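You operate a simulated robot arm through the tools that you are given. There is no shell and no other tool. Be economical: measure what you need, move in short steps, check, and stop when the job is done.

Carry out the task below with a simulated two-armed robot. There is one attempt and no reset: what you move stays moved.

Task
Put the teal lapel mic case from the top of the small table on the top of the white bench and the purple lapel mic case on the shelf under the grey desk. Take the teal brush on the door half of the small table and put it away on the top of the yellow bench. Put the tall carton labelled "straps" from the top of the small table on the top of the grey trunk and the tall carton labelled "filters" on the top of the door-side table. Take the printed block marked "leads" from the door half of the small table and put it on the blue recording sign. Any order will do. Set down upright: lapel mic case, tall carton.
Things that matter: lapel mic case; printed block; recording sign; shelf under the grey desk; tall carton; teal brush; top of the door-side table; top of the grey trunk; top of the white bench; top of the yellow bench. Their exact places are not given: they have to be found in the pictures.

Only the result counts: the job must be done as asked and must still hold three seconds after the hand-in. Knocking over, shifting, dropping, spilling or breaking anything else fails it.

Robot
Two 7-joint arms with fingered hands on one trunk, on a base that drives. Base frame: it is fixed to the floor where the robot stands at the start and does not move with it; the origin is under the middle of the robot, x ahead of it, y to its left, z up; the surface under the hand at the start is at about z = 740. Units: mm, degrees, N and s.
The left shoulder is at the start at [35, 125, 1224], the right one opposite. With the tool pointing down near the work surface each hand reaches from about 100 to 780 mm from the robot's upright axis, wherever it stands, measured 20 degrees to its own side. Places, roughly: lapel mic case [750, -250, 750]; printed block [500, -250, 750]; recording sign [1000, -250, 750]; shelf under the grey desk [4700, 100, 400]; tall carton [750, -250, 750]; teal brush (11x4x7 cm) [600, -300, 800]; top of the door-side table [2300, 100, 700]; top of the grey trunk [3300, -2100, 700]; top of the white bench [4700, -2500, 800]; top of the yellow bench [5400, -4900, 800]. Payload 4 kg a hand.
The TCP of each hand is the grasp point between the finger pads, 29 mm short of the fingertips. In the tool frame z runs along the fingers and y along their closing line. Largest opening 100 mm; the body of the gripper starts 34 mm behind the TCP. The gripper is a hand of 5 fingers: y runs from the thumb to the fingers, the wrist lies at [-15, -105, -177] in the tool frame, and closing takes about 1.5 s.
Orientation is told as [roll, pitch, yaw] about the base's x, y, z axes, in that order, counted from this pose: with the fingers straight down and the wrist toward the robot, the tool's x, y and z point along [0, 1, 0], [1, 0, 0] and [0, 0, -1] of the base frame.

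Tools
- The arms move only by the tool move_arm. It takes "left_targets", "right_targets" or both (then of equal length, played together; a hand with none holds still); each is a list of rows, each a list of 7 numbers: the turn, a rotation vector about the tool's x, y, z in degrees, then the shift along the tool's x, y, z in cm, then the gripper command, from -1 (shut) to 1 (fully open), values between in proportion. In form: [[ax, ay, az, dx, dy, dz, gripper], ...]. A call has 1 to 10 rows; each row is the pose to reach, as a shift and turn from the pose commanded when the call began, along the tool's axes at that moment. Each row takes 0.2 s and may step no farther than 50 mm and 8.6 degrees from the row before; otherwise, or with a gripper value out of range, the whole call is refused. Where a pose cannot be reached the arm comes as near as it can. A force on the tool above 40 N (or 10 N above the force at the start of the call, whichever is more), or a blocked arm, ends the call early, and 0.2 s more pass. The fingers move at their own pace (about 45 mm/s each) and stop on an object; they squeeze with about 22 N. The grip force told is the motor's: it shows also when the fingers shut on nothing. Time passes only in rows, and 0.2 s behind the last, so rows that repeat a pose let the fingers close. The reply holds the time, the measured pose of the TCP, the force on the tool along the base axes, the opening and the grip force, in the units named above and with some noise, with the torque about the TCP (base axes, N m) and any sound that the robot's microphone picked up.
- Cameras (640 x 400 px; columns grow to the right, rows downward): "scene" is now at [121.1, -26, 1339.2]; the picture's right is [-0.31, -0.95, 0.00], its down [-0.67, 0.22, -0.71] and it looks along [0.68, -0.22, -0.70] (base axes); focal length 266 px, centre (320, 200). "left" rides on the left gripper at [-66, -86, -121] in its tool frame; the picture's right is [-0.76, -0.31, 0.58], its down [0.59, -0.70, 0.40] and it looks along [0.28, 0.64, 0.71] (tool axes); focal length 247 px, centre (320, 200). "right" rides on the right gripper at [66, -86, -121] in its tool frame; the picture's right is [-0.76, 0.31, -0.58], its down [-0.59, -0.70, 0.40] and it looks along [-0.28, 0.64, 0.71] (tool axes); focal length 247 px, centre (320, 200).
- snapshot(camera): a new picture of that camera. The clock stands still meanwhile.
- move_column(by): slides the trunk up (or, below 0, down) by that many mm; the arms and the scene camera ride with it, the base frame stays. It gives what a move gives, with no picture.
- steer(legs): drives the robot by 1 to 6 legs, each [ahead, turn to the left] in mm and degrees, along the robot's own axes; the way and the turn of a leg run together, so that a leg with both is an arc; at most 1500 mm and 180 degrees a leg. The arms and the cameras ride along, it lands a little off, and it stops where it bumps. It gives what a move gives.
- set_grasp(shape, hand): the hand has 5 fingers and takes this shape, open, in about a second: jaw (thumb against the fingers, like two jaws); tri (thumb and two fingers); tip (a fingertip pinch); poke (one finger out to press); point (the index stretched); flat (the hand flat); cup (the hand cupped); fist (a fist). The gripper value then closes the fingers along that shape, each until it touches; the sizes above hold for jaw. It gives what a move gives, with no picture.
- pan_tilt(pan, tilt): turns the head with the scene camera to pan (to the left, within 80 degrees either way) and tilt (down, from -29 to 69), counted from straight ahead of the robot. It gives what a move gives.
- locate(camera, pixels): there is no depth. For up to 12 entries [column, row, z] of the newest picture of that camera ("zoom" is the newest enlarged one), the place [x, y] in the base frame at which the ray of that pixel passes the height z, good to about 3 mm. The clock stands still meanwhile.
- zoom(camera, box): a new picture of the part [left, top, right, bottom] of that camera's present view, enlarged. The clock stands still meanwhile.
- finish_job(): hands the job in; it is judged then, once.

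Go step by step. Measure first, check grasps and placings, and put right what went wrong. The budget is 124 turns and 128 pictures, counting those below and the enlarged ones. Unless the task says otherwise, let go and move clear before handing in, and close with one line.

The tools are called after "Call:" by a JSON object that holds its "method" and its "body". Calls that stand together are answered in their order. move_arm: Moves the arms, as the interface text tells. Its arguments: {"type":"object","properties":{"left_targets":{"type":"array"},"right_targets":{"type":"array"}},"required":[]} The other tools are called the same way: move_column (by) slides the trunk up or down; set_grasp (shape, hand) gives the hand a shape; steer (legs) drives the base; pan_tilt (pan, tilt) turns the head that bears the scene camera; snapshot (camera) takes a picture; locate (camera, pixels) gives the place at which the rays of pixels pass given heights; zoom (camera, box) takes an enlarged picture of a part of a camera's view; finish_job () hands the job in.

At the start:

```text
t: 0.0
left_eef_pos: [607.8, -11.5, 1085.2]
left_orientation: [-0.1, 0.0, 0.0]
left_contact_force: [-0.4, 0.5, 0.2]
left_ft_torque: [0.02, -0.01, 0.03]
left_width: 99.8
left_finger_force: 0.1
left_shape: jaw
right_eef_pos: [383.1, -397.6, 1079.4]
right_orientation: [0.0, 0.0, 0.0]
right_contact_force: [-0.5, 0.6, 0.3]
right_ft_torque: [-0.01, 0.01, 0.0]
right_width: 99.8
right_finger_force: 0.1
right_shape: jaw
trunk travel left (down, up): [-422.0, 324.0]
robot x, y, heading: [-3.6, -0.6, -0.1]
head pan, tilt: [-18.0, 44.7]
```

scene: 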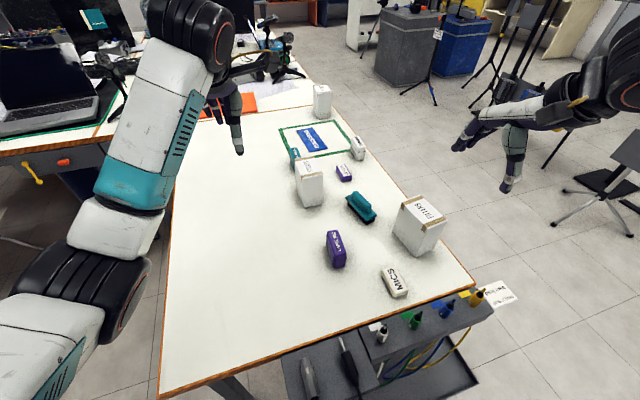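
right: 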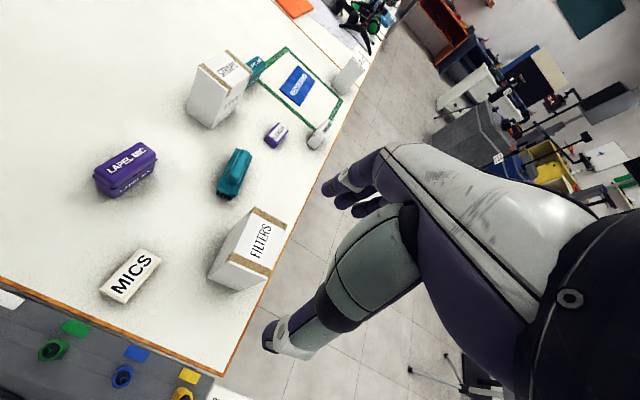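
left: 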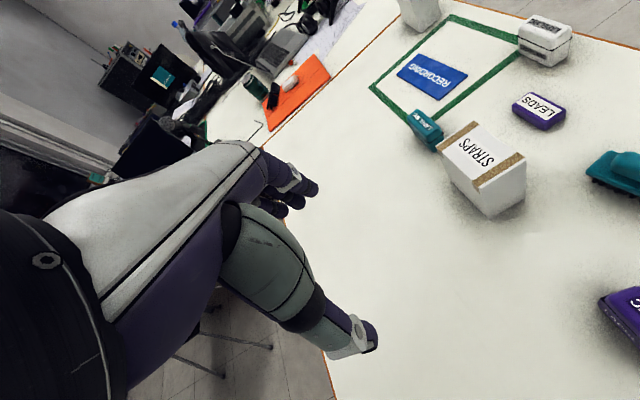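

The table holds the purple case (335,250), "MICS" block (395,282), teal brush (361,207), filters carton (418,225), straps carton (310,183), leads block (344,173), a teal case (295,157), and the blue sign (312,138). I'll zoom in for detail.

Call:
{"method": "zoom", "body": {"camera": "scene", "box": [260, 70, 480, 310]}}

Call:
{"method": "zoom", "body": {"camera": "scene", "box": [260, 80, 400, 200]}}

Call:
{"method": "locate", "body": {"camera": "scene", "pixels": [[335, 265, 740], [361, 218, 740], [310, 204, 740], [344, 180, 740], [312, 138, 740], [295, 166, 740], [414, 250, 740], [395, 292, 740], [357, 158, 740], [322, 116, 740], [475, 285, 740], [160, 395, 740]]}}

```text
1.67 times, centred on (370, 190) of scene
```

zoom: 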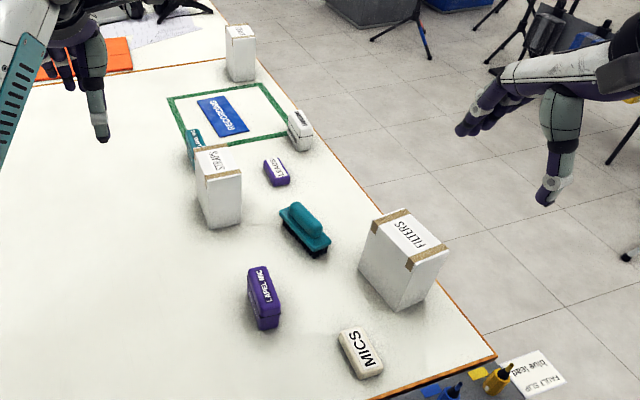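

```text
3.33 times, centred on (330, 140) of scene
```

zoom: 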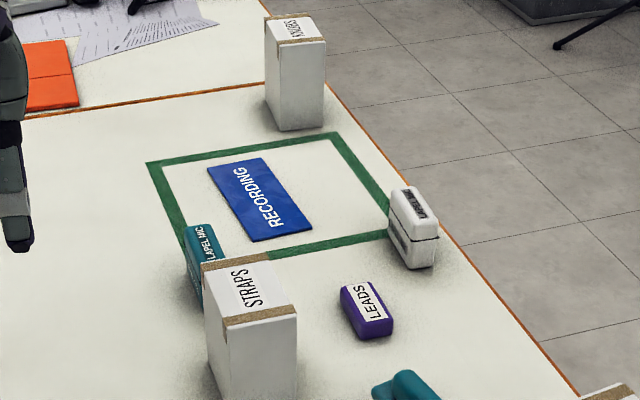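

```text
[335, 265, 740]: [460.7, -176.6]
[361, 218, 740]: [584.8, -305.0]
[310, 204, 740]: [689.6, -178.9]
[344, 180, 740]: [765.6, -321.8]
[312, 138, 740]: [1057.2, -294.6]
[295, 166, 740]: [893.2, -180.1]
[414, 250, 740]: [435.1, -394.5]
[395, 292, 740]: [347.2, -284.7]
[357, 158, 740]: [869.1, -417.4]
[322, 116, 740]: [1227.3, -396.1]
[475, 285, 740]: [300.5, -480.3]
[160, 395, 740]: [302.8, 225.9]
```

Both cartons and the items are located; a look-alike carton stands farther off at (322,100). Now I look around to find the destinations and free floor.

Call:
{"method": "pan_tilt", "body": {"pan": -20, "tilt": 15}}

Call:
{"method": "snapshot", "body": {"camera": "scene"}}

Call:
{"method": "pan_tilt", "body": {"pan": -75, "tilt": 30}}

Call:
{"method": "snapshot", "body": {"camera": "scene"}}

Call:
{"method": "pan_tilt", "body": {"pan": 40, "tilt": 20}}

Call:
{"method": "snapshot", "body": {"camera": "scene"}}

Call:
{"method": "pan_tilt", "body": {"pan": 0, "tilt": 69}}

Call:
{"method": "snapshot", "body": {"camera": "scene"}}

```text
t: 0.9
left_eef_pos: [608.5, -12.8, 1085.5]
left_orientation: [-0.1, 0.0, 0.0]
left_contact_force: [-0.1, 0.6, -0.7]
left_ft_torque: [-0.02, 0.02, 0.02]
left_width: 99.9
left_finger_force: 0.2
left_shape: jaw
right_eef_pos: [383.6, -396.5, 1079.1]
right_orientation: [0.0, -0.1, 0.0]
right_contact_force: [0.3, -0.5, 0.4]
right_ft_torque: [-0.01, 0.02, 0.0]
right_width: 99.6
right_finger_force: 0.1
right_shape: jaw
trunk travel left (down, up): [-422.0, 324.0]
robot x, y, heading: [1.9, 3.5, 0.3]
head pan, tilt: [-20.0, 15.0]
```

```text
122 pictures are left
```

scene: 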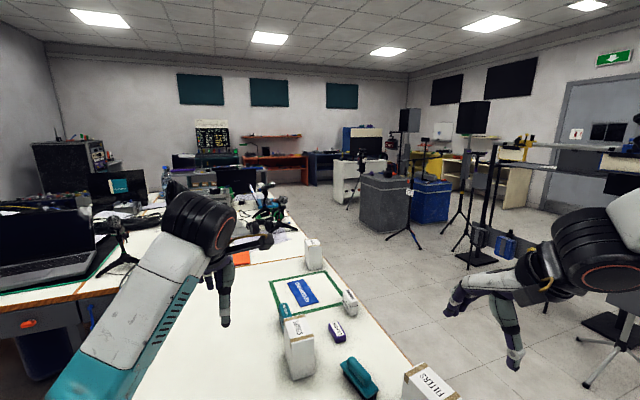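

```text
t: 2.2
left_eef_pos: [607.7, -11.7, 1085.4]
left_orientation: [0.0, 0.0, 0.0]
left_contact_force: [0.6, -0.1, -0.4]
left_ft_torque: [0.0, -0.03, 0.02]
left_width: 99.7
left_finger_force: 0.1
left_shape: jaw
right_eef_pos: [382.9, -398.0, 1078.8]
right_orientation: [0.0, 0.0, 0.0]
right_contact_force: [0.7, 0.6, -0.5]
right_ft_torque: [0.04, -0.01, 0.0]
right_width: 99.8
right_finger_force: 0.1
right_shape: jaw
trunk travel left (down, up): [-422.0, 324.0]
robot x, y, heading: [2.1, -0.5, 0.2]
head pan, tilt: [-75.0, 30.0]
```

```text
121 pictures are left
```

scene: 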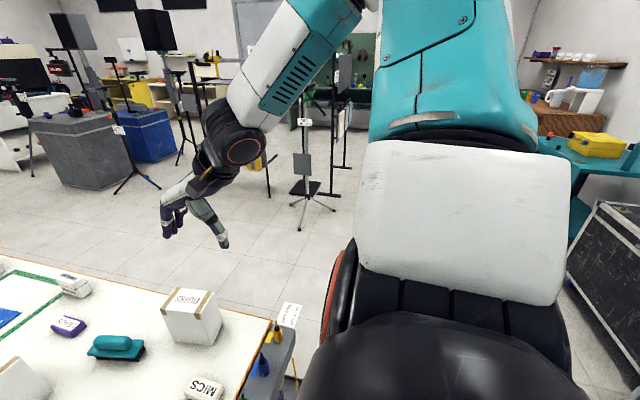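

```text
t: 4.1
left_eef_pos: [607.2, -13.0, 1085.7]
left_orientation: [0.1, -0.1, 0.0]
left_contact_force: [-0.2, -0.4, 0.1]
left_ft_torque: [0.0, 0.01, 0.01]
left_width: 99.6
left_finger_force: 0.0
left_shape: jaw
right_eef_pos: [384.3, -396.9, 1078.9]
right_orientation: [0.0, 0.0, 0.0]
right_contact_force: [-0.8, -0.4, -0.8]
right_ft_torque: [0.01, -0.01, 0.01]
right_width: 99.7
right_finger_force: 0.0
right_shape: jaw
trunk travel left (down, up): [-422.0, 324.0]
robot x, y, heading: [0.2, -0.4, -0.2]
head pan, tilt: [40.0, 20.0]
```

```text
120 pictures are left
```

scene: 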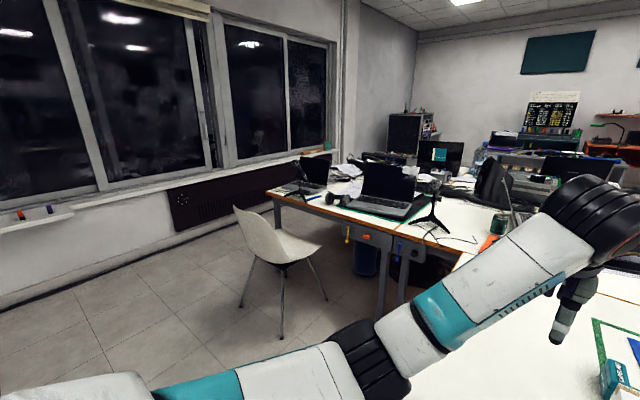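

```text
t: 5.3
left_eef_pos: [607.1, -11.7, 1085.5]
left_orientation: [0.0, 0.1, 0.0]
left_contact_force: [0.1, 0.7, 0.2]
left_ft_torque: [0.0, -0.01, 0.01]
left_width: 100.0
left_finger_force: 0.0
left_shape: jaw
right_eef_pos: [384.2, -396.5, 1079.4]
right_orientation: [0.1, -0.1, 0.1]
right_contact_force: [0.5, -0.1, 0.1]
right_ft_torque: [-0.04, -0.04, 0.01]
right_width: 99.5
right_finger_force: 0.0
right_shape: jaw
trunk travel left (down, up): [-422.0, 324.0]
robot x, y, heading: [-0.8, 0.6, 0.1]
head pan, tilt: [0.0, 68.8]
```

```text
119 pictures are left
```

scene: 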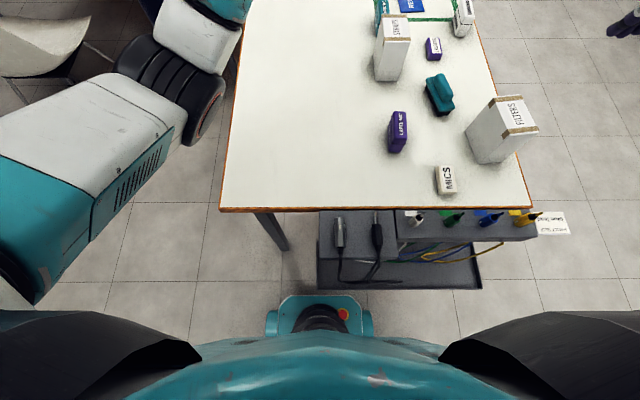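

Floor space is clear on the table's right (apart from a light stand around (700,-1800)), and there's a low grey unit before the table's front edge. I'll measure the cartons precisely now.

Call:
{"method": "zoom", "body": {"camera": "scene", "box": [450, 80, 560, 180]}}

Call:
{"method": "zoom", "body": {"camera": "scene", "box": [360, 0, 480, 120]}}

Call:
{"method": "zoom", "body": {"camera": "scene", "box": [360, 70, 480, 200]}}

Call:
{"method": "zoom", "body": {"camera": "right", "box": [170, 30, 350, 300]}}

```text
4.00 times, centred on (505, 130) of scene
```

zoom: 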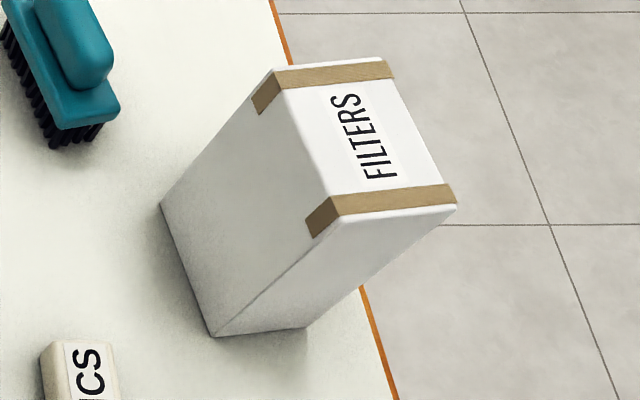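

```text
3.33 times, centred on (420, 60) of scene
```

zoom: 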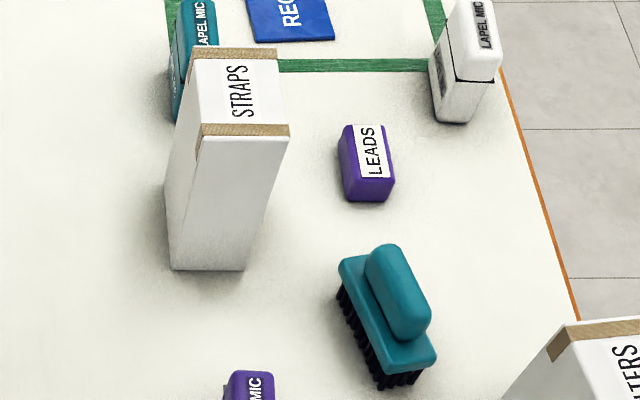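

```text
3.08 times, centred on (420, 135) of scene
```

zoom: 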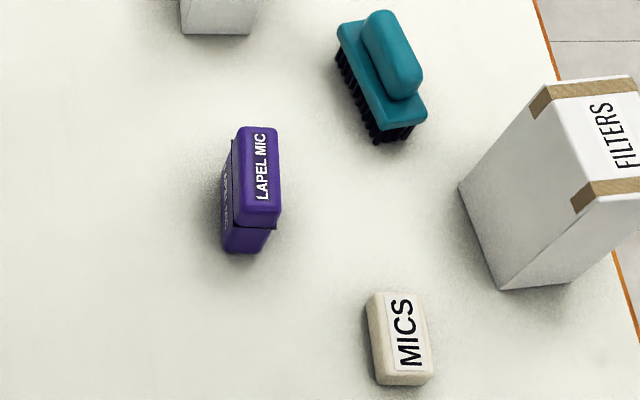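

```text
1.48 times, centred on (260, 165) of right
```

zoom: 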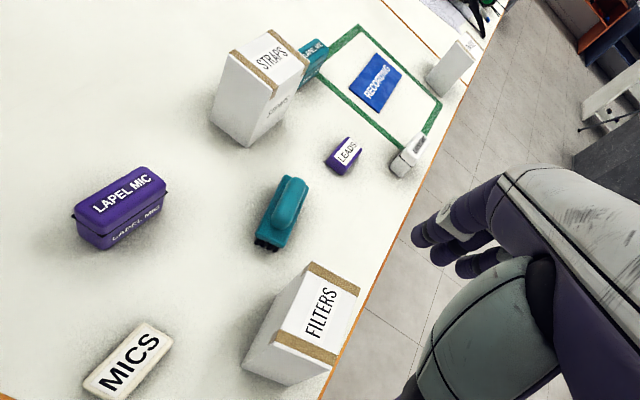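

Corners are readable in the zooms; converting them to scene pixels to get sizes and heights.

Call:
{"method": "locate", "body": {"camera": "scene", "pixels": [[465, 131.2, 740], [478.2, 164.2, 740], [501.2, 162, 740], [494.5, 97.5, 890], [507.5, 131, 890], [539.2, 131.7, 890], [521.7, 94.5, 890], [507.5, 131, 870], [539.2, 131.7, 870]]}}

Call:
{"method": "locate", "body": {"camera": "scene", "pixels": [[375, 80.4, 740], [397.5, 81, 740], [373.5, 55.5, 740], [384, 39, 890], [411, 39, 890], [381.6, 16.5, 890], [407.4, 16.5, 890], [390.1, 151.2, 740], [403.8, 151.2, 740], [394, 112.3, 800], [406.4, 112.3, 800], [406.4, 140.8, 800]]}}

```text
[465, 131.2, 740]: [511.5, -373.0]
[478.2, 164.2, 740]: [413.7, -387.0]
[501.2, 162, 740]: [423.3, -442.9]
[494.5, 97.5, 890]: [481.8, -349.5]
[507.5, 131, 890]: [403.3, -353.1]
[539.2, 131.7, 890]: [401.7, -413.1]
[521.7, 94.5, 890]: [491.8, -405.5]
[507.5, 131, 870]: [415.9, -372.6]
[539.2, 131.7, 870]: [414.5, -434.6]
```

```text
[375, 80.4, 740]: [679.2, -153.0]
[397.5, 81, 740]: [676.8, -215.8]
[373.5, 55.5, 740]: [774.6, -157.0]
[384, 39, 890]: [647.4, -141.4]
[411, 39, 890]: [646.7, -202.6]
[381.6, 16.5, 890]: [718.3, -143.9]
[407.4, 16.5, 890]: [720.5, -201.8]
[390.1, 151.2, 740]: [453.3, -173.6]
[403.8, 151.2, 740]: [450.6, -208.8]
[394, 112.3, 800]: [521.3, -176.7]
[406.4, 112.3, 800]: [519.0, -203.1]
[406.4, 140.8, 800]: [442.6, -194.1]
```

Cartons are about 99×57×122 (filters, yaw ~8°) and ~62×85×124 (straps); everything is long along x, so working from the table's right side suits the grip. First check clearance of the grey unit in front.

Call:
{"method": "locate", "body": {"camera": "scene", "pixels": [[320, 288, 0], [320, 288, 150], [480, 288, 0], [480, 288, 150], [538, 238, 300], [538, 238, 600], [570, 232, 600], [270, 330, 0], [285, 300, 200], [530, 207, 740]]}}

Call:
{"method": "steer", "body": {"legs": [[-120, 0], [0, -90]]}}

Call:
{"method": "pan_tilt", "body": {"pan": 0, "tilt": 35}}

Call:
{"method": "snapshot", "body": {"camera": "scene"}}

```text
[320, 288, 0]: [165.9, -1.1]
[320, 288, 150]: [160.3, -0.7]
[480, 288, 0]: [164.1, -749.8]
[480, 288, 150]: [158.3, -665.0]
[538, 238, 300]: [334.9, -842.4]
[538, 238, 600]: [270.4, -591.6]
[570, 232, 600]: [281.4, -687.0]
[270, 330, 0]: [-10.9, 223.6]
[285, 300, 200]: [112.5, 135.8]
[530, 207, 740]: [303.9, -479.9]
```

```text
t: 10.4
left_eef_pos: [-116.7, -608.7, 1085.2]
left_orientation: [0.0, 0.0, -88.4]
left_contact_force: [-0.3, -0.1, -0.4]
left_ft_torque: [-0.01, -0.02, -0.01]
left_width: 100.0
left_finger_force: 0.0
left_shape: jaw
right_eef_pos: [-506.9, -393.9, 1079.7]
right_orientation: [-0.1, 0.0, -88.6]
right_contact_force: [1.0, -0.5, -0.3]
right_ft_torque: [-0.03, 0.0, -0.03]
right_width: 99.7
right_finger_force: 0.1
right_shape: jaw
trunk travel left (down, up): [-422.0, 324.0]
robot x, y, heading: [-119.5, -0.4, -88.3]
head pan, tilt: [0.0, 68.8]
```

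```text
t: 11.4
left_eef_pos: [-116.3, -608.5, 1084.5]
left_orientation: [0.0, 0.0, -88.5]
left_contact_force: [-0.2, 0.2, -0.1]
left_ft_torque: [0.03, -0.01, -0.03]
left_width: 99.7
left_finger_force: 0.1
left_shape: jaw
right_eef_pos: [-507.7, -393.2, 1079.7]
right_orientation: [0.1, -0.1, -88.6]
right_contact_force: [0.3, -0.1, 0.1]
right_ft_torque: [0.02, 0.0, -0.02]
right_width: 100.2
right_finger_force: 0.0
right_shape: jaw
trunk travel left (down, up): [-422.0, 324.0]
robot x, y, heading: [-121.2, -3.6, -88.3]
head pan, tilt: [0.0, 35.0]
```

```text
114 pictures are left
```

scene: 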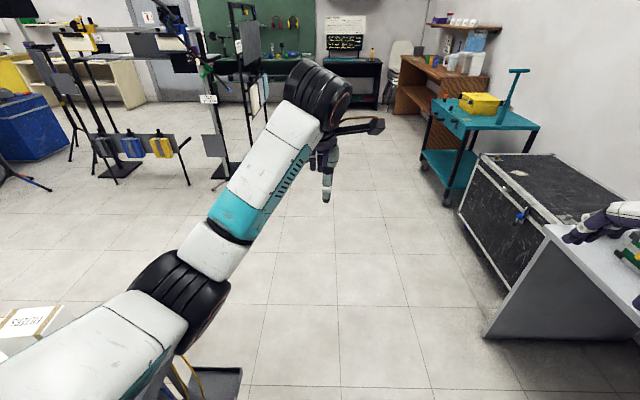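

The way ahead (towards -y) is clear. I lift the trunk so the hands clear the items at the right, then drive around to the table's right side.

Call:
{"method": "move_column", "body": {"by": 120}}

Call:
{"method": "steer", "body": {"legs": [[880, 0], [0, 88.3], [850, 0], [0, 90]]}}

Call:
{"method": "pan_tilt", "body": {"pan": 0, "tilt": 50}}

Call:
{"method": "snapshot", "body": {"camera": "scene"}}

```text
t: 12.9
left_eef_pos: [-116.9, -608.7, 1204.2]
left_orientation: [0.1, 0.0, -88.5]
left_contact_force: [1.0, -0.2, -0.3]
left_ft_torque: [-0.01, 0.0, -0.02]
left_width: 99.7
left_finger_force: 0.0
left_shape: jaw
right_eef_pos: [-507.3, -394.6, 1199.2]
right_orientation: [0.0, 0.0, -88.6]
right_contact_force: [0.2, -0.4, -0.2]
right_ft_torque: [0.01, -0.01, -0.01]
right_width: 100.0
right_finger_force: 0.1
right_shape: jaw
trunk travel left (down, up): [-542.0, 204.0]
robot x, y, heading: [-120.2, 1.1, -88.8]
head pan, tilt: [0.0, 35.0]
```

```text
t: 29.4
left_eef_pos: [791.3, -281.8, 1205.7]
left_orientation: [0.0, 0.1, 87.9]
left_contact_force: [-0.3, 0.0, -0.5]
left_ft_torque: [0.0, -0.01, 0.0]
left_width: 99.9
left_finger_force: 0.1
left_shape: jaw
right_eef_pos: [1169.0, -521.4, 1198.3]
right_orientation: [-0.1, -0.1, 87.9]
right_contact_force: [0.1, 0.2, 0.4]
right_ft_torque: [0.0, 0.04, -0.01]
right_width: 99.7
right_finger_force: 0.0
right_shape: jaw
trunk travel left (down, up): [-542.0, 204.0]
robot x, y, heading: [754.7, -889.0, 87.8]
head pan, tilt: [0.0, 35.0]
```

```text
t: 30.1
left_eef_pos: [792.1, -282.3, 1205.0]
left_orientation: [0.0, 0.0, 87.8]
left_contact_force: [0.2, -0.8, -0.1]
left_ft_torque: [-0.03, 0.01, 0.01]
left_width: 99.9
left_finger_force: 0.0
left_shape: jaw
right_eef_pos: [1167.7, -521.2, 1200.2]
right_orientation: [0.0, 0.0, 88.0]
right_contact_force: [0.2, 0.4, -0.4]
right_ft_torque: [0.0, -0.02, 0.01]
right_width: 100.1
right_finger_force: 0.1
right_shape: jaw
trunk travel left (down, up): [-542.0, 204.0]
robot x, y, heading: [760.4, -889.6, 88.0]
head pan, tilt: [0.0, 50.0]
```

```text
113 pictures are left
```

scene: 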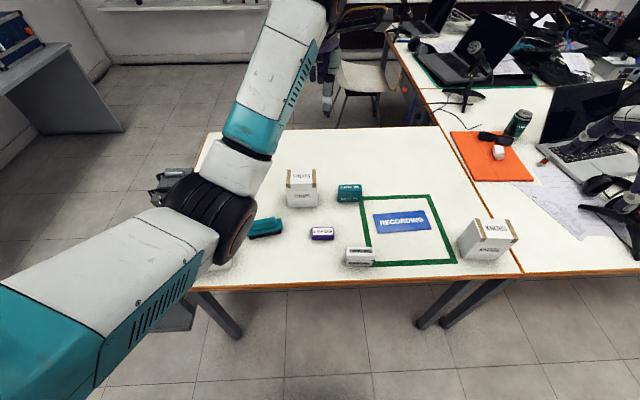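

I'm at (757,-889), heading 88°; all objects are visible. I move 90 mm closer, lower the trunk, and photograph again for exact positions.

Call:
{"method": "steer", "body": {"legs": [[90, 0]]}}

Call:
{"method": "move_column", "body": {"by": -230}}

Call:
{"method": "snapshot", "body": {"camera": "right"}}

Call:
{"method": "zoom", "body": {"camera": "scene", "box": [200, 140, 540, 330]}}

```text
t: 31.2
left_eef_pos: [794.7, -198.1, 1206.3]
left_orientation: [0.0, 0.0, 87.9]
left_contact_force: [0.0, -0.6, 0.3]
left_ft_torque: [0.02, 0.01, 0.01]
left_width: 99.8
left_finger_force: 0.0
left_shape: jaw
right_eef_pos: [1170.9, -435.7, 1200.2]
right_orientation: [0.0, -0.1, 88.0]
right_contact_force: [-0.8, -0.7, 0.2]
right_ft_torque: [-0.01, -0.01, -0.02]
right_width: 99.9
right_finger_force: 0.0
right_shape: jaw
trunk travel left (down, up): [-542.0, 204.0]
robot x, y, heading: [758.7, -801.8, 88.2]
head pan, tilt: [0.0, 50.0]
```

```text
t: 33.6
left_eef_pos: [795.0, -196.6, 976.9]
left_orientation: [0.0, -0.1, 87.9]
left_contact_force: [-0.4, -0.5, -0.3]
left_ft_torque: [-0.02, 0.03, -0.01]
left_width: 99.8
left_finger_force: 0.1
left_shape: jaw
right_eef_pos: [1171.8, -434.8, 970.3]
right_orientation: [0.0, 0.1, 87.9]
right_contact_force: [0.8, 0.1, 0.6]
right_ft_torque: [-0.01, 0.02, -0.02]
right_width: 99.9
right_finger_force: 0.1
right_shape: jaw
trunk travel left (down, up): [-312.0, 434.0]
robot x, y, heading: [758.6, -803.9, 87.8]
head pan, tilt: [0.0, 50.0]
```

```text
112 pictures are left
```

right: 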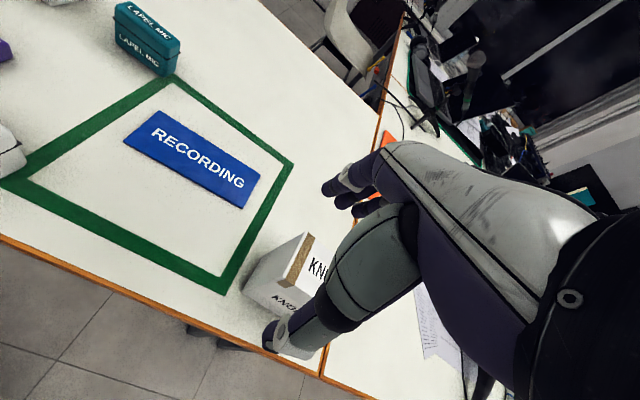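

```text
1.88 times, centred on (370, 235) of scene
```

zoom: 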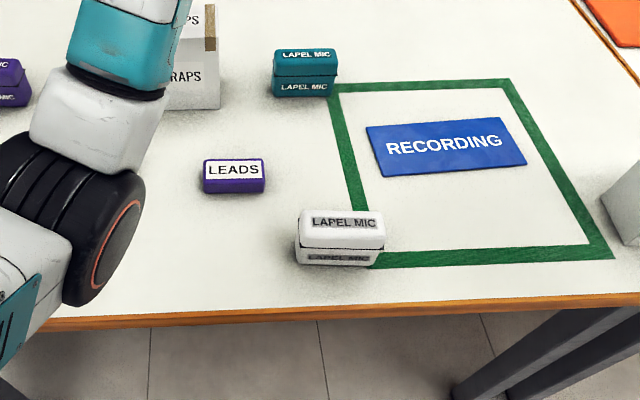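

The sign is clear in the right picture (corners (125,140),(152,109),(260,178),(241,207)); leads at zoom (233,175). Locating both plus neighbours.

Call:
{"method": "locate", "body": {"camera": "right", "pixels": [[125, 139, 742], [152, 109, 742], [261, 178, 742], [241, 207, 742], [193, 158, 742]]}}

Call:
{"method": "locate", "body": {"camera": "zoom", "pixels": [[204, 193, 740], [265, 191, 740], [206, 160, 765], [262, 159, 765], [297, 262, 740], [380, 266, 740], [274, 95, 740], [337, 95, 740], [276, 50, 800], [336, 48, 800], [221, 108, 740], [366, 126, 742]]}}

```text
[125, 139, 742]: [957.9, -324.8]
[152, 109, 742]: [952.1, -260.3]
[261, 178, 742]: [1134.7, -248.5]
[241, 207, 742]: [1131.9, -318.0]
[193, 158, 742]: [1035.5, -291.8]
```

```text
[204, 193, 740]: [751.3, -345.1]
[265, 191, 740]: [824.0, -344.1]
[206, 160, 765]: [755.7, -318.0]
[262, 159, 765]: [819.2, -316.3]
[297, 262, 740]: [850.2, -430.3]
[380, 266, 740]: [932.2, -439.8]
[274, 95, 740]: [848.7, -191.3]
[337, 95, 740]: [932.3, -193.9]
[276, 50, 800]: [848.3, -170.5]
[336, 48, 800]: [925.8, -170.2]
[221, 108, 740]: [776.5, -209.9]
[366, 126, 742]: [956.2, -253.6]
```

Sign centre is (1043,-287), leads centre ≈(788,-328), straps ≈(727,-184). I send the left hand above "filters" and the right hand above "leads" together.

Call:
{"method": "move_arm", "body": {"left_targets": [[0, 0, -1.11, 3.56, -2.48, 0, 1], [0, 0, -2.22, 7.11, -4.96, 0, 1], [0, 0, -3.33, 10.67, -7.43, 0, 1], [0, 0, -4.44, 14.22, -9.91, 0, 1], [0, 0, -5.55, 17.78, -12.39, 0, 1], [0, 0, -6.67, 21.33, -14.87, 0, 1], [0, 0, -7.78, 24.9, -17.34, 0, 1], [0, 0, -8.9, 28.44, -19.82, 0, 1], [0, 0, -10, 32, -22.3, 0, 1]], "right_targets": [[0, 0, 0, 4.31, 1.03, 0, 1], [0, 0, 0, 8.61, 2.07, 0, 1], [0, 0, 0, 12.92, 3.1, 0, 1], [0, 0, 0, 17.22, 4.13, 0, 1], [0, 0, 0, 21.53, 5.17, 0, 1], [0, 0, 0, 25.83, 6.2, 2, 1], [0, 0, 0, 30.14, 7.23, 4, 1], [0, 0, 0, 34.44, 8.27, 6, 1], [0, 0, 0, 38.75, 9.3, 8, 1]]}}

Call:
{"method": "snapshot", "body": {"camera": "right"}}

Call:
{"method": "snapshot", "body": {"camera": "left"}}

Call:
{"method": "snapshot", "body": {"camera": "scene"}}

```text
t: 35.6
left_eef_pos: [457.0, -356.7, 910.4]
left_orientation: [0.1, -0.1, 97.8]
left_contact_force: [-0.2, -0.4, 0.0]
left_ft_torque: [0.0, -0.03, 0.01]
left_width: 100.1
left_finger_force: 0.1
left_shape: jaw
left hand out of reach, approached as far as the arm can: row 3, 4, 5, 6, 7, 8, 9
right_eef_pos: [826.0, -333.6, 906.3]
right_orientation: [0.0, -0.2, 87.9]
right_contact_force: [-0.1, 0.6, 0.0]
right_ft_torque: [0.01, 0.03, -0.01]
right_width: 99.8
right_finger_force: 0.0
right_shape: jaw
right hand out of reach, approached as far as the arm can: row 9
trunk travel left (down, up): [-312.0, 434.0]
robot x, y, heading: [761.2, -801.5, 88.0]
head pan, tilt: [0.0, 50.0]
```

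```text
110 pictures are left
```

right: 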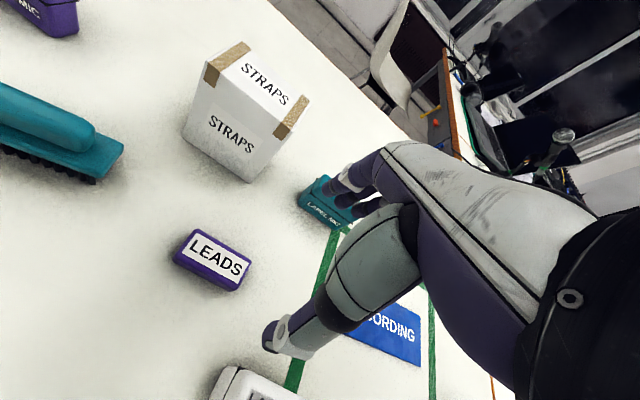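

```text
109 pictures are left
```

left: 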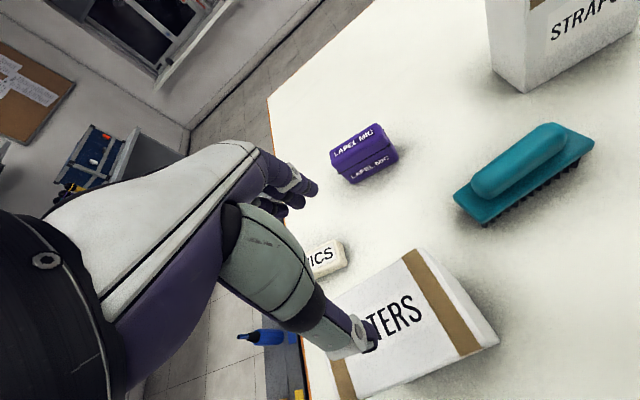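

```text
108 pictures are left
```

scene: 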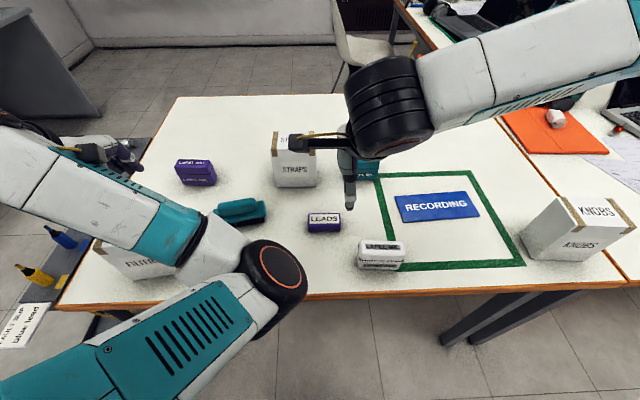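

The trunk is lower than nominal and both hands ran short of their goals. I raise the trunk back to its starting height (arms extend down instead) and locate leads from the right picture.

Call:
{"method": "locate", "body": {"camera": "right", "pixels": [[193, 230, 765], [252, 263, 765], [238, 291, 740], [173, 261, 740], [215, 257, 765]]}}

Call:
{"method": "locate", "body": {"camera": "left", "pixels": [[415, 250, 862], [498, 343, 862], [500, 345, 740], [388, 162, 765], [463, 195, 770], [555, 130, 770]]}}

Call:
{"method": "move_column", "body": {"by": 110}}

```text
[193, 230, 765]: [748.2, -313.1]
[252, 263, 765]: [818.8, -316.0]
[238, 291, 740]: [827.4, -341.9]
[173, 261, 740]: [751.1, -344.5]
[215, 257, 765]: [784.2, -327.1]
```

```text
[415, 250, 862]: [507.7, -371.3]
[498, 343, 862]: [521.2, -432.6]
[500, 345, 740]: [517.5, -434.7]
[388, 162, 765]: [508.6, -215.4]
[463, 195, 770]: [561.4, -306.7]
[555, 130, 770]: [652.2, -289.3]
```

```text
t: 37.1
left_eef_pos: [455.1, -353.4, 1018.6]
left_orientation: [0.0, 0.0, 97.8]
left_contact_force: [-0.5, 0.4, -0.3]
left_ft_torque: [0.0, -0.01, -0.01]
left_width: 99.9
left_finger_force: 0.0
left_shape: jaw
right_eef_pos: [827.4, -337.6, 1034.2]
right_orientation: [0.2, -2.5, 88.0]
right_contact_force: [-0.2, -0.1, -0.5]
right_ft_torque: [-0.01, -0.02, 0.0]
right_width: 100.1
right_finger_force: 0.1
right_shape: jaw
trunk travel left (down, up): [-422.0, 324.0]
robot x, y, heading: [763.6, -803.2, 88.0]
head pan, tilt: [0.0, 50.0]
```

Leads centre is (786,-328), filters centre (466,-409). Moving right above leads and left above filters, then lowering partway.

Call:
{"method": "move_arm", "body": {"left_targets": [[0, 0, 0, -0.2, -3, 0, 1], [0, 0, 0, -0.33, -5.7, 0, 1], [0, 0, 0, -0.33, -5.7, 4, 1], [0, 0, 0, -0.33, -5.7, 8, 1], [0, 0, 0, -0.33, -5.7, 11.5, 1], [0, 0, 0, -0.33, -5.7, 11.5, 1]], "right_targets": [[0, 0.6, 0, 1.5, 0.3, 3, 1], [0, 1.2, 0, 3, 0.6, 7, 1], [0, 1.8, 0, 4, 0.9, 11, 1], [0, 2.5, 0, 4.9, 0.9, 15, 1], [0, 2.5, 0, 4.9, 0.9, 18.4, 1], [0, 2.5, 0, 4.9, 0.9, 18.4, 1]]}}

Call:
{"method": "snapshot", "body": {"camera": "right"}}

Call:
{"method": "snapshot", "body": {"camera": "left"}}

```text
t: 38.3
left_eef_pos: [451.5, -355.6, 991.4]
left_orientation: [-0.2, -11.7, 99.3]
left_contact_force: [-1.1, -0.4, -0.2]
left_ft_torque: [-0.01, -0.03, -0.01]
left_width: 99.9
left_finger_force: 0.0
left_shape: jaw
left hand out of reach, approached as far as the arm can: row 1, 2
right_eef_pos: [871.8, -339.5, 943.8]
right_orientation: [2.6, -2.3, 87.9]
right_contact_force: [0.4, -0.1, 0.3]
right_ft_torque: [0.0, 0.0, 0.0]
right_width: 99.9
right_finger_force: 0.0
right_shape: jaw
right hand out of reach, approached as far as the arm can: row 1, 2, 3, 4, 5
trunk travel left (down, up): [-422.0, 324.0]
robot x, y, heading: [760.0, -802.4, 88.1]
head pan, tilt: [0.0, 50.0]
stopped in row 5 (left hand): the arm was blocked; the commanded pose is now the measured one
```

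```text
107 pictures are left
```

right: 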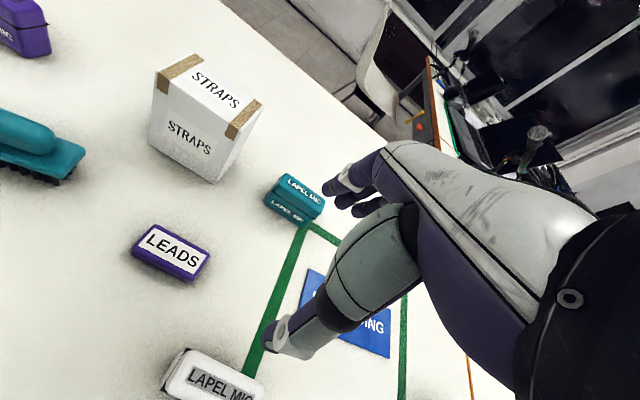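

```text
106 pictures are left
```

left: 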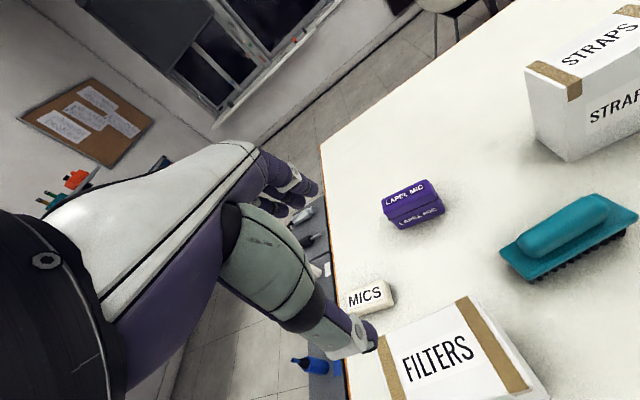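

Both hands were asked to work too near the robot's centre line; each arm reaches best 20° to its own side. I shift the robot about 130 mm toward -x so that leads/sign lie to the right and filters to the left.

Call:
{"method": "steer", "body": {"legs": [[0, 90], [125, 0], [0, -88]]}}

Call:
{"method": "move_arm", "body": {"left_targets": [[0, 3, 0, 1, 1, -1, 1], [0, 7, 0, 2, 2, -2, 1], [0, 11.5, 0, 3, 3, -3, 1], [0, 11.5, 0, 3, 3, -3, 1]], "right_targets": [[0, 0, 0, 0, 0, 0, 1], [0, 0, 0, 0, 0, 0, 1], [0, 0, 0, 0, 0, 0, 1], [0, 0, 0, 0, 0, 0, 1]]}}

Call:
{"method": "snapshot", "body": {"camera": "scene"}}

```text
t: 47.4
left_eef_pos: [322.6, -358.7, 989.3]
left_orientation: [-0.1, -11.5, 100.0]
left_contact_force: [0.0, -0.2, -1.3]
left_ft_torque: [-0.01, 0.0, -0.01]
left_width: 99.7
left_finger_force: 0.0
left_shape: jaw
right_eef_pos: [744.4, -333.7, 944.1]
right_orientation: [2.6, -2.4, 88.7]
right_contact_force: [-0.6, -0.4, -0.3]
right_ft_torque: [0.01, -0.01, 0.03]
right_width: 99.8
right_finger_force: 0.0
right_shape: jaw
trunk travel left (down, up): [-422.0, 324.0]
robot x, y, heading: [637.5, -796.9, 88.4]
head pan, tilt: [0.0, 50.0]
```

```text
t: 48.4
left_eef_pos: [289.2, -339.0, 1022.8]
left_orientation: [11.5, -11.5, 99.9]
left_contact_force: [0.5, 0.6, -0.2]
left_ft_torque: [-0.01, 0.0, -0.03]
left_width: 100.1
left_finger_force: 0.0
left_shape: jaw
right_eef_pos: [744.4, -334.3, 944.8]
right_orientation: [2.6, -2.4, 88.7]
right_contact_force: [0.5, 0.7, 0.3]
right_ft_torque: [0.01, 0.0, 0.0]
right_width: 100.0
right_finger_force: 0.1
right_shape: jaw
trunk travel left (down, up): [-422.0, 324.0]
robot x, y, heading: [638.0, -799.1, 88.6]
head pan, tilt: [0.0, 50.0]
```

```text
105 pictures are left
```

scene: 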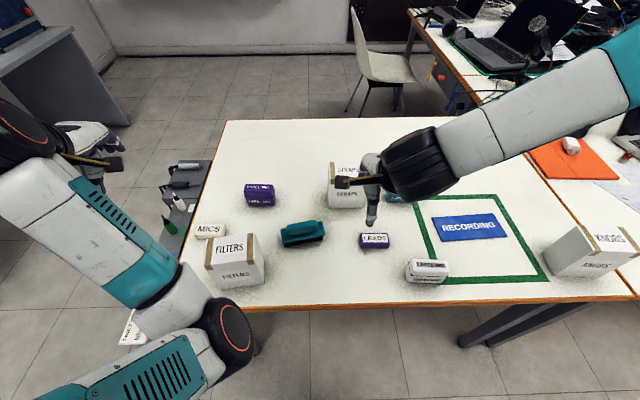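

Robot is at (638,-799) and both targets sit to their own sides now. Straightening both hands and moving above leads (right) and filters (left).

Call:
{"method": "move_arm", "body": {"left_targets": [[2.3, -2.3, 0.4, -3.5, -2.35, 0.88, 1], [4.6, -4.6, 0.8, -7, -4.7, 1.77, 1], [6.9, -6.9, 1.2, -10.5, -7, 2.65, 1], [9.2, -9.2, 1.6, -14, -9.4, 3.5, 1], [11.5, -11.5, 2, -17.45, -11.74, 4.42, 1], [11.5, -11.5, 2, -17.45, -11.74, 4.42, 1]], "right_targets": [[0.5, -0.5, 0, -1.5, 0.3, 0, 1], [1, -1, 0, -3, 0.3, 0, 1], [1.5, -1.5, 0, -4.6, 0.3, 2, 1], [2, -2, 0, -4.6, 0.3, 6, 1], [2.4, -2.6, 0, -4.6, 0.3, 9.3, 1], [2.4, -2.6, 0, -4.6, 0.3, 9.3, 1]]}}

Call:
{"method": "snapshot", "body": {"camera": "right"}}

Call:
{"method": "snapshot", "body": {"camera": "left"}}

```text
t: 49.4
left_eef_pos: [404.2, -347.1, 1025.3]
left_orientation: [5.1, -14.6, 100.5]
left_contact_force: [-0.6, -0.7, 0.7]
left_ft_torque: [0.0, 0.02, 0.0]
left_width: 99.7
left_finger_force: 0.1
left_shape: jaw
right_eef_pos: [797.5, -333.6, 892.2]
right_orientation: [0.6, -0.4, 88.8]
right_contact_force: [0.3, -0.5, 0.4]
right_ft_torque: [-0.02, 0.0, -0.02]
right_width: 99.9
right_finger_force: 0.0
right_shape: jaw
right hand out of reach, approached as far as the arm can: row 4, 5
trunk travel left (down, up): [-422.0, 324.0]
robot x, y, heading: [638.7, -800.7, 88.9]
head pan, tilt: [0.0, 50.0]
stopped in row 5 (left hand): the arm was blocked; the commanded pose is now the measured one
```

```text
104 pictures are left
```

right: 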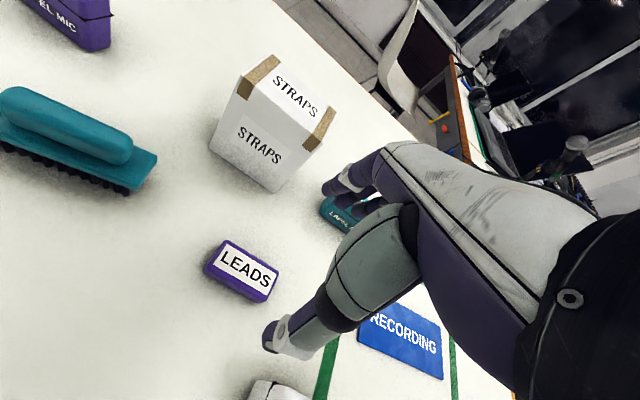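

```text
103 pictures are left
```

left: 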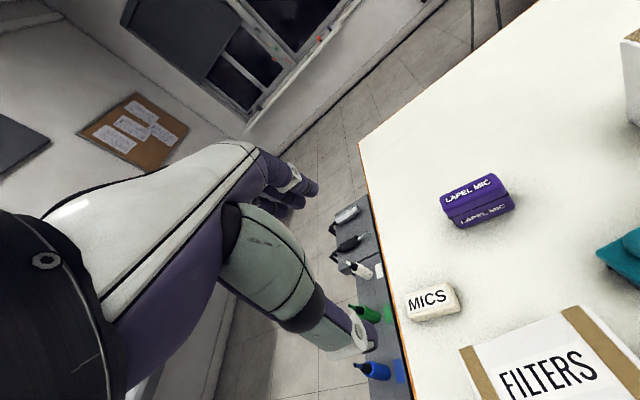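

The elbows are folding to their limit: the targets are too close to the shoulders. I back off 90 mm and raise the trunk 120 mm to give the arms room.

Call:
{"method": "steer", "body": {"legs": [[-90, 0]]}}

Call:
{"method": "move_column", "body": {"by": 120}}

```text
t: 50.5
left_eef_pos: [401.0, -439.2, 1025.9]
left_orientation: [5.1, -14.6, 100.5]
left_contact_force: [-1.0, -0.2, 1.2]
left_ft_torque: [0.04, -0.02, -0.01]
left_width: 100.2
left_finger_force: 0.1
left_shape: jaw
right_eef_pos: [794.5, -425.4, 891.8]
right_orientation: [0.6, -0.5, 88.9]
right_contact_force: [0.5, -0.2, 0.9]
right_ft_torque: [-0.02, 0.01, -0.02]
right_width: 99.9
right_finger_force: 0.0
right_shape: jaw
trunk travel left (down, up): [-422.0, 324.0]
robot x, y, heading: [637.6, -891.3, 88.7]
head pan, tilt: [0.0, 50.0]
```

```text
t: 52.0
left_eef_pos: [402.0, -437.7, 1143.7]
left_orientation: [5.1, -14.5, 100.3]
left_contact_force: [0.2, -0.2, -0.3]
left_ft_torque: [0.03, 0.01, -0.01]
left_width: 99.7
left_finger_force: 0.1
left_shape: jaw
right_eef_pos: [795.7, -422.7, 1026.3]
right_orientation: [0.6, -1.9, 88.8]
right_contact_force: [0.3, -0.4, 0.7]
right_ft_torque: [-0.01, 0.0, 0.0]
right_width: 100.1
right_finger_force: 0.0
right_shape: jaw
trunk travel left (down, up): [-542.0, 204.0]
robot x, y, heading: [638.3, -889.8, 88.8]
head pan, tilt: [0.0, 50.0]
```

Now with more room: right to above leads, left to above filters.

Call:
{"method": "move_arm", "body": {"left_targets": [[2.9, -1, 0.46, -1.75, -0.8, 4.28, 1], [5.8, -2, 0.92, -3.5, -1.58, 8.56, 1], [8.7, -3, 1.4, -5.26, -2.37, 12.8, 1], [11.6, -4, 1.84, -7, -3.16, 17.1, 1], [14.5, -5.1, 2.3, -8.76, -3.95, 21.4, 1], [14.5, -5.1, 2.3, -8.76, -3.95, 21.4, 1], [14.5, -5.1, 2.3, -8.76, -3.95, 21.4, 1]], "right_targets": [[0.5, -0.2, 0, 0.5, 4.5, 0, 1], [1, -0.4, 0, 1, 8.9, 2, 1], [1.9, -0.6, 0, 1, 8.9, 6.5, 1], [1.9, -0.6, 0, 1, 8.9, 11, 1], [1.9, -0.6, 0, 1, 8.9, 15.5, 1], [1.9, -0.6, 0, 1, 8.9, 17.9, 1], [1.9, -0.6, 0, 1, 8.9, 17.9, 1]]}}

Call:
{"method": "snapshot", "body": {"camera": "right"}}

Call:
{"method": "snapshot", "body": {"camera": "left"}}

```text
t: 53.6
left_eef_pos: [449.7, -403.0, 926.2]
left_orientation: [2.0, -1.0, 99.1]
left_contact_force: [-0.6, -0.3, -0.6]
left_ft_torque: [0.04, 0.02, -0.02]
left_width: 100.0
left_finger_force: 0.2
left_shape: jaw
right_eef_pos: [852.9, -385.1, 997.0]
right_orientation: [0.2, 0.1, 88.9]
right_contact_force: [0.1, -0.2, 1.0]
right_ft_torque: [0.01, -0.03, -0.01]
right_width: 99.9
right_finger_force: 0.1
right_shape: jaw
right hand out of reach, approached as far as the arm can: row 1, 2, 3, 4, 5, 6, 7
trunk travel left (down, up): [-542.0, 204.0]
robot x, y, heading: [638.4, -890.5, 88.9]
head pan, tilt: [0.0, 50.0]
```

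```text
102 pictures are left
```

right: 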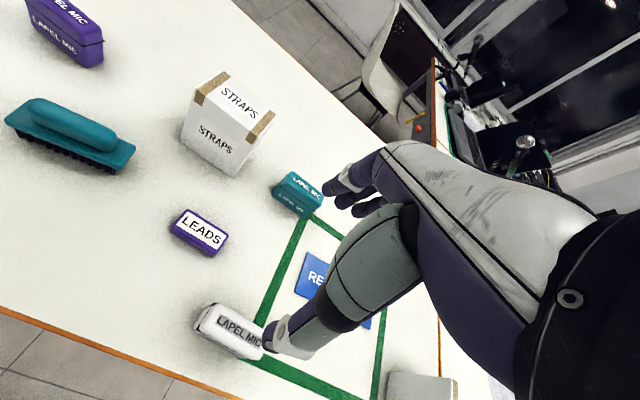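

```text
101 pictures are left
```

left: 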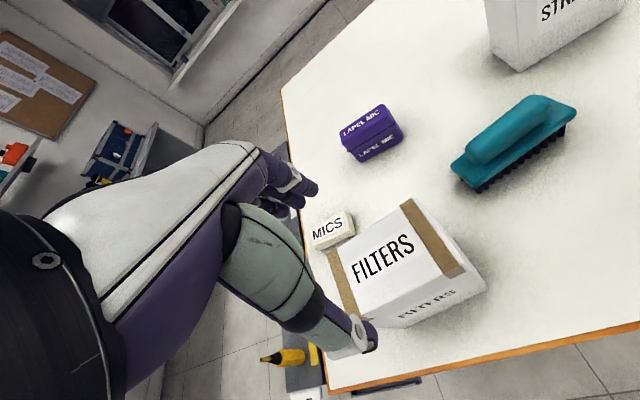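

Left is above filters (450,-403); I trim it by (16,-6) and lower it around the carton's top. The right arm is in a cramped posture, so I swing it out to its own side and up to free it.

Call:
{"method": "move_arm", "body": {"left_targets": [[0.5, -1, 0.5, -1.8, -1, 0, 1], [1, -2, 1, -1.8, -1, 0, 1], [1, -2, 1, -1.8, -1, 2.5, 1], [1, -2, 1, -1.8, -1, 5, 1], [1, -2, 1, -1.8, -1, 5, 1], [1, -2, 1, -1.8, -1, 5, 1]], "right_targets": [[0, 0, 0, -3.6, 0, -2, 1], [0, 0, 0, -7.2, 0, -4, 1], [0, 0, 0, -10.8, 0, -6, 1], [0, 0, 0, -14.4, 0, -8, 1], [0, 0, 0, -18, 0, -10, 1], [0, 0, 0, -18, 0, -10, 1]]}}

Call:
{"method": "snapshot", "body": {"camera": "left"}}

Call:
{"method": "snapshot", "body": {"camera": "scene"}}

```text
t: 55.0
left_eef_pos: [472.4, -413.8, 875.7]
left_orientation: [-0.7, 0.3, 97.8]
left_contact_force: [-0.3, 0.1, 0.2]
left_ft_torque: [-0.01, -0.02, -0.02]
left_width: 99.8
left_finger_force: 0.1
left_shape: jaw
right_eef_pos: [1031.6, -386.3, 1093.1]
right_orientation: [0.1, 0.0, 88.9]
right_contact_force: [-0.8, 0.4, 0.1]
right_ft_torque: [0.0, 0.02, 0.0]
right_width: 100.0
right_finger_force: 0.0
right_shape: jaw
trunk travel left (down, up): [-542.0, 204.0]
robot x, y, heading: [635.7, -894.7, 88.5]
head pan, tilt: [0.0, 50.0]
```

```text
100 pictures are left
```

left: 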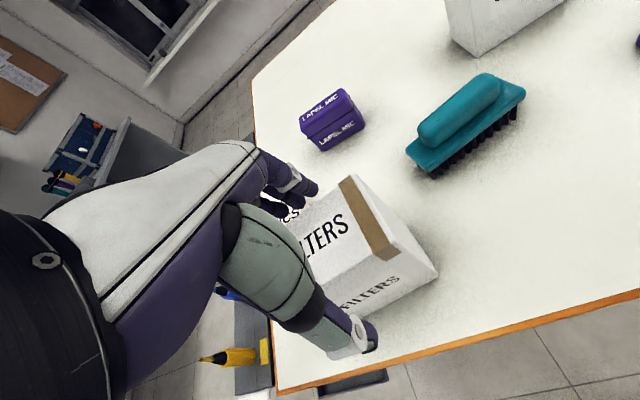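

```text
99 pictures are left
```

scene: 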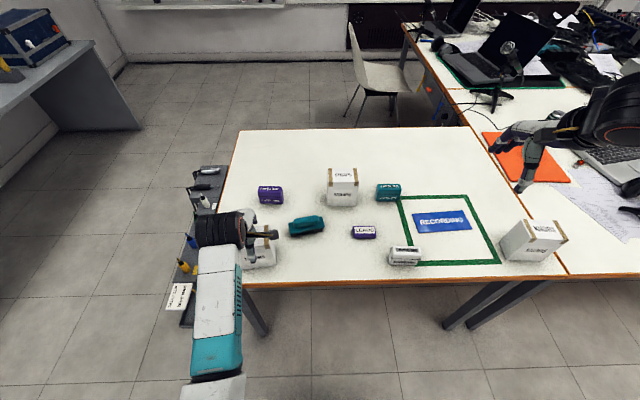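

Left fingers straddle the filters carton. I lower left onto it and close, while the right hand comes over leads.

Call:
{"method": "move_arm", "body": {"left_targets": [[0, 0, 0, 0.5, 0.5, 1.8, 1], [0, 0, 0, 0.5, 0.5, 3.7, 1], [0, 0, 0, 0.5, 0.5, 3.7, 1], [0, 0, 0, 0.5, 0.5, 3.7, -1], [0, 0, 0, 0.5, 0.5, 3.7, -1], [0, 0, 0, 0.5, 0.5, 3.7, -1], [0, 0, 0, 0.5, 0.5, 3.7, -1], [0, 0, 0, 0.5, 0.5, 3.7, -1], [0, 0, 0, 0.5, 0.5, 3.7, -1]], "right_targets": [[0, 0, 0, 4.1, 0.9, 1, 1], [0, 0, 0, 8.2, 1.8, 2, 1], [0, 0, 0, 12.3, 2.7, 4, 1], [0, 0, 0, 16.4, 3.6, 6, 1], [0, 0, 0, 20.5, 4.5, 8, 1], [0, 0, 0, 24.6, 5.3, 10, 1], [0, 0, 0, 24.6, 5.3, 14.5, 1], [0, 0, 0, 24.6, 5.3, 19, 1], [0, 0, 0, 24.6, 5.3, 22, 1]]}}

Call:
{"method": "snapshot", "body": {"camera": "right"}}

Call:
{"method": "snapshot", "body": {"camera": "left"}}

```text
t: 57.0
left_eef_pos: [480.3, -415.5, 834.3]
left_orientation: [-1.7, 1.1, 97.7]
left_contact_force: [0.4, -2.0, 5.4]
left_ft_torque: [-0.43, -0.04, -0.02]
left_width: 53.3
left_finger_force: 22.1
left_shape: jaw
right_eef_pos: [851.6, -381.6, 999.5]
right_orientation: [0.2, -0.1, 89.0]
right_contact_force: [-1.1, 0.3, -0.2]
right_ft_torque: [0.01, -0.02, 0.0]
right_width: 100.0
right_finger_force: 0.0
right_shape: jaw
right hand out of reach, approached as far as the arm can: row 5, 6, 7, 8, 9
trunk travel left (down, up): [-542.0, 204.0]
robot x, y, heading: [636.5, -886.9, 88.6]
head pan, tilt: [0.0, 50.0]
```

```text
98 pictures are left
```

right: 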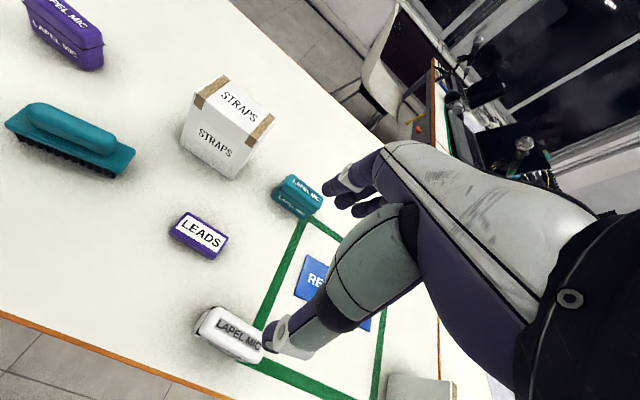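

```text
97 pictures are left
```

left: 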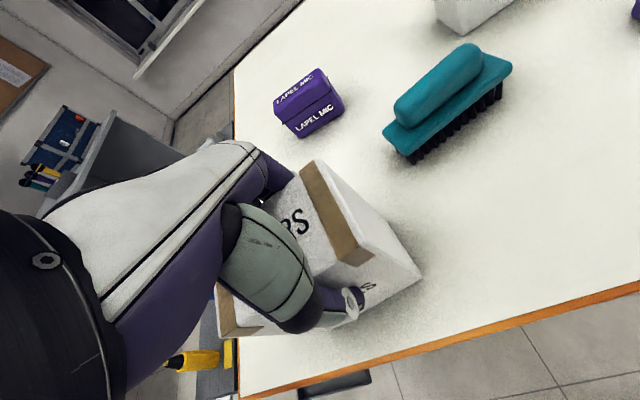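

Filters is gripped (width 53, 22 N). I lift it slightly; the right hand goes outward, down low first, then inward to leads to avoid the elbow-fold limit.

Call:
{"method": "move_arm", "body": {"left_targets": [[0, 0, 0, 0, 0, -1, -1], [0, 0, 0, 0, 0, -3, -1], [0, 0, 0, 0, 0, -5, -1], [0, 0, 0, 0, 0, -7, -1], [0, 0, 0, 0, 0, -8, -1], [0, 0, 0, 0, 0, -8, -1], [0, 0, 0, 0, 0, -8, -1], [0, 0, 0, 0, 0, -8, -1], [0, 0, 0, 0, 0, -8, -1], [0, 0, 0, 0, 0, -8, -1]], "right_targets": [[0, 0, 0, -4, 2.5, 1, 1], [0, 0, 0, -8, 5, 3, 1], [0, 0, 0, -10, 5.2, 7, 1], [0, 0, 0, -10, 5.2, 11.5, 1], [0, 0, 0, -10, 5.2, 14, 1], [0, 0, 0, -5.5, 5.2, 14, 1], [0, 0, 0, -1, 5.2, 14, 1], [0, 0, 0, 3.5, 5.2, 14, 1], [0, 0, 0, 6.6, 5.2, 14, 1], [0, 0, 0, 6.6, 5.2, 14, 1]]}}

Call:
{"method": "snapshot", "body": {"camera": "right"}}

Call:
{"method": "snapshot", "body": {"camera": "left"}}

```text
refused: row 2 steps farther than a row can; nothing moved
```

```text
96 pictures are left
```

right: 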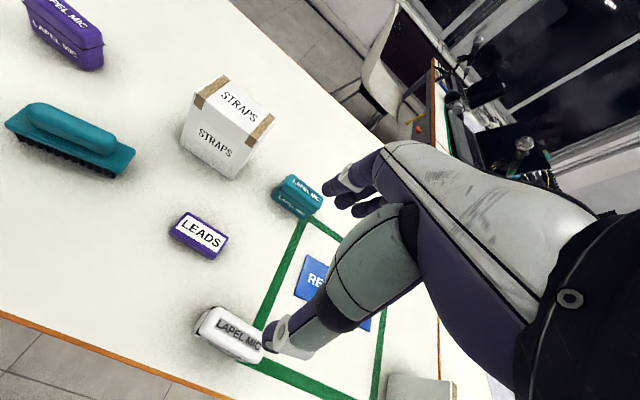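

```text
95 pictures are left
```

left: 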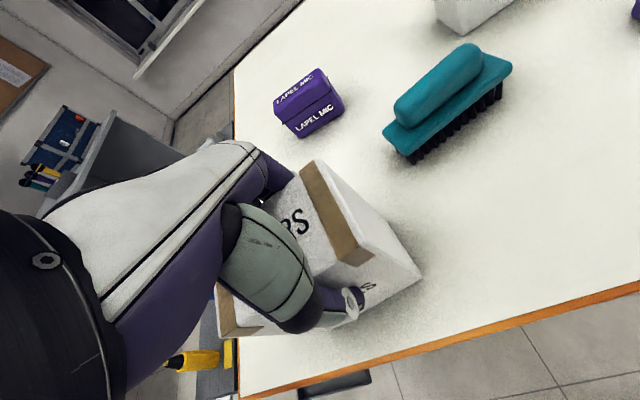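

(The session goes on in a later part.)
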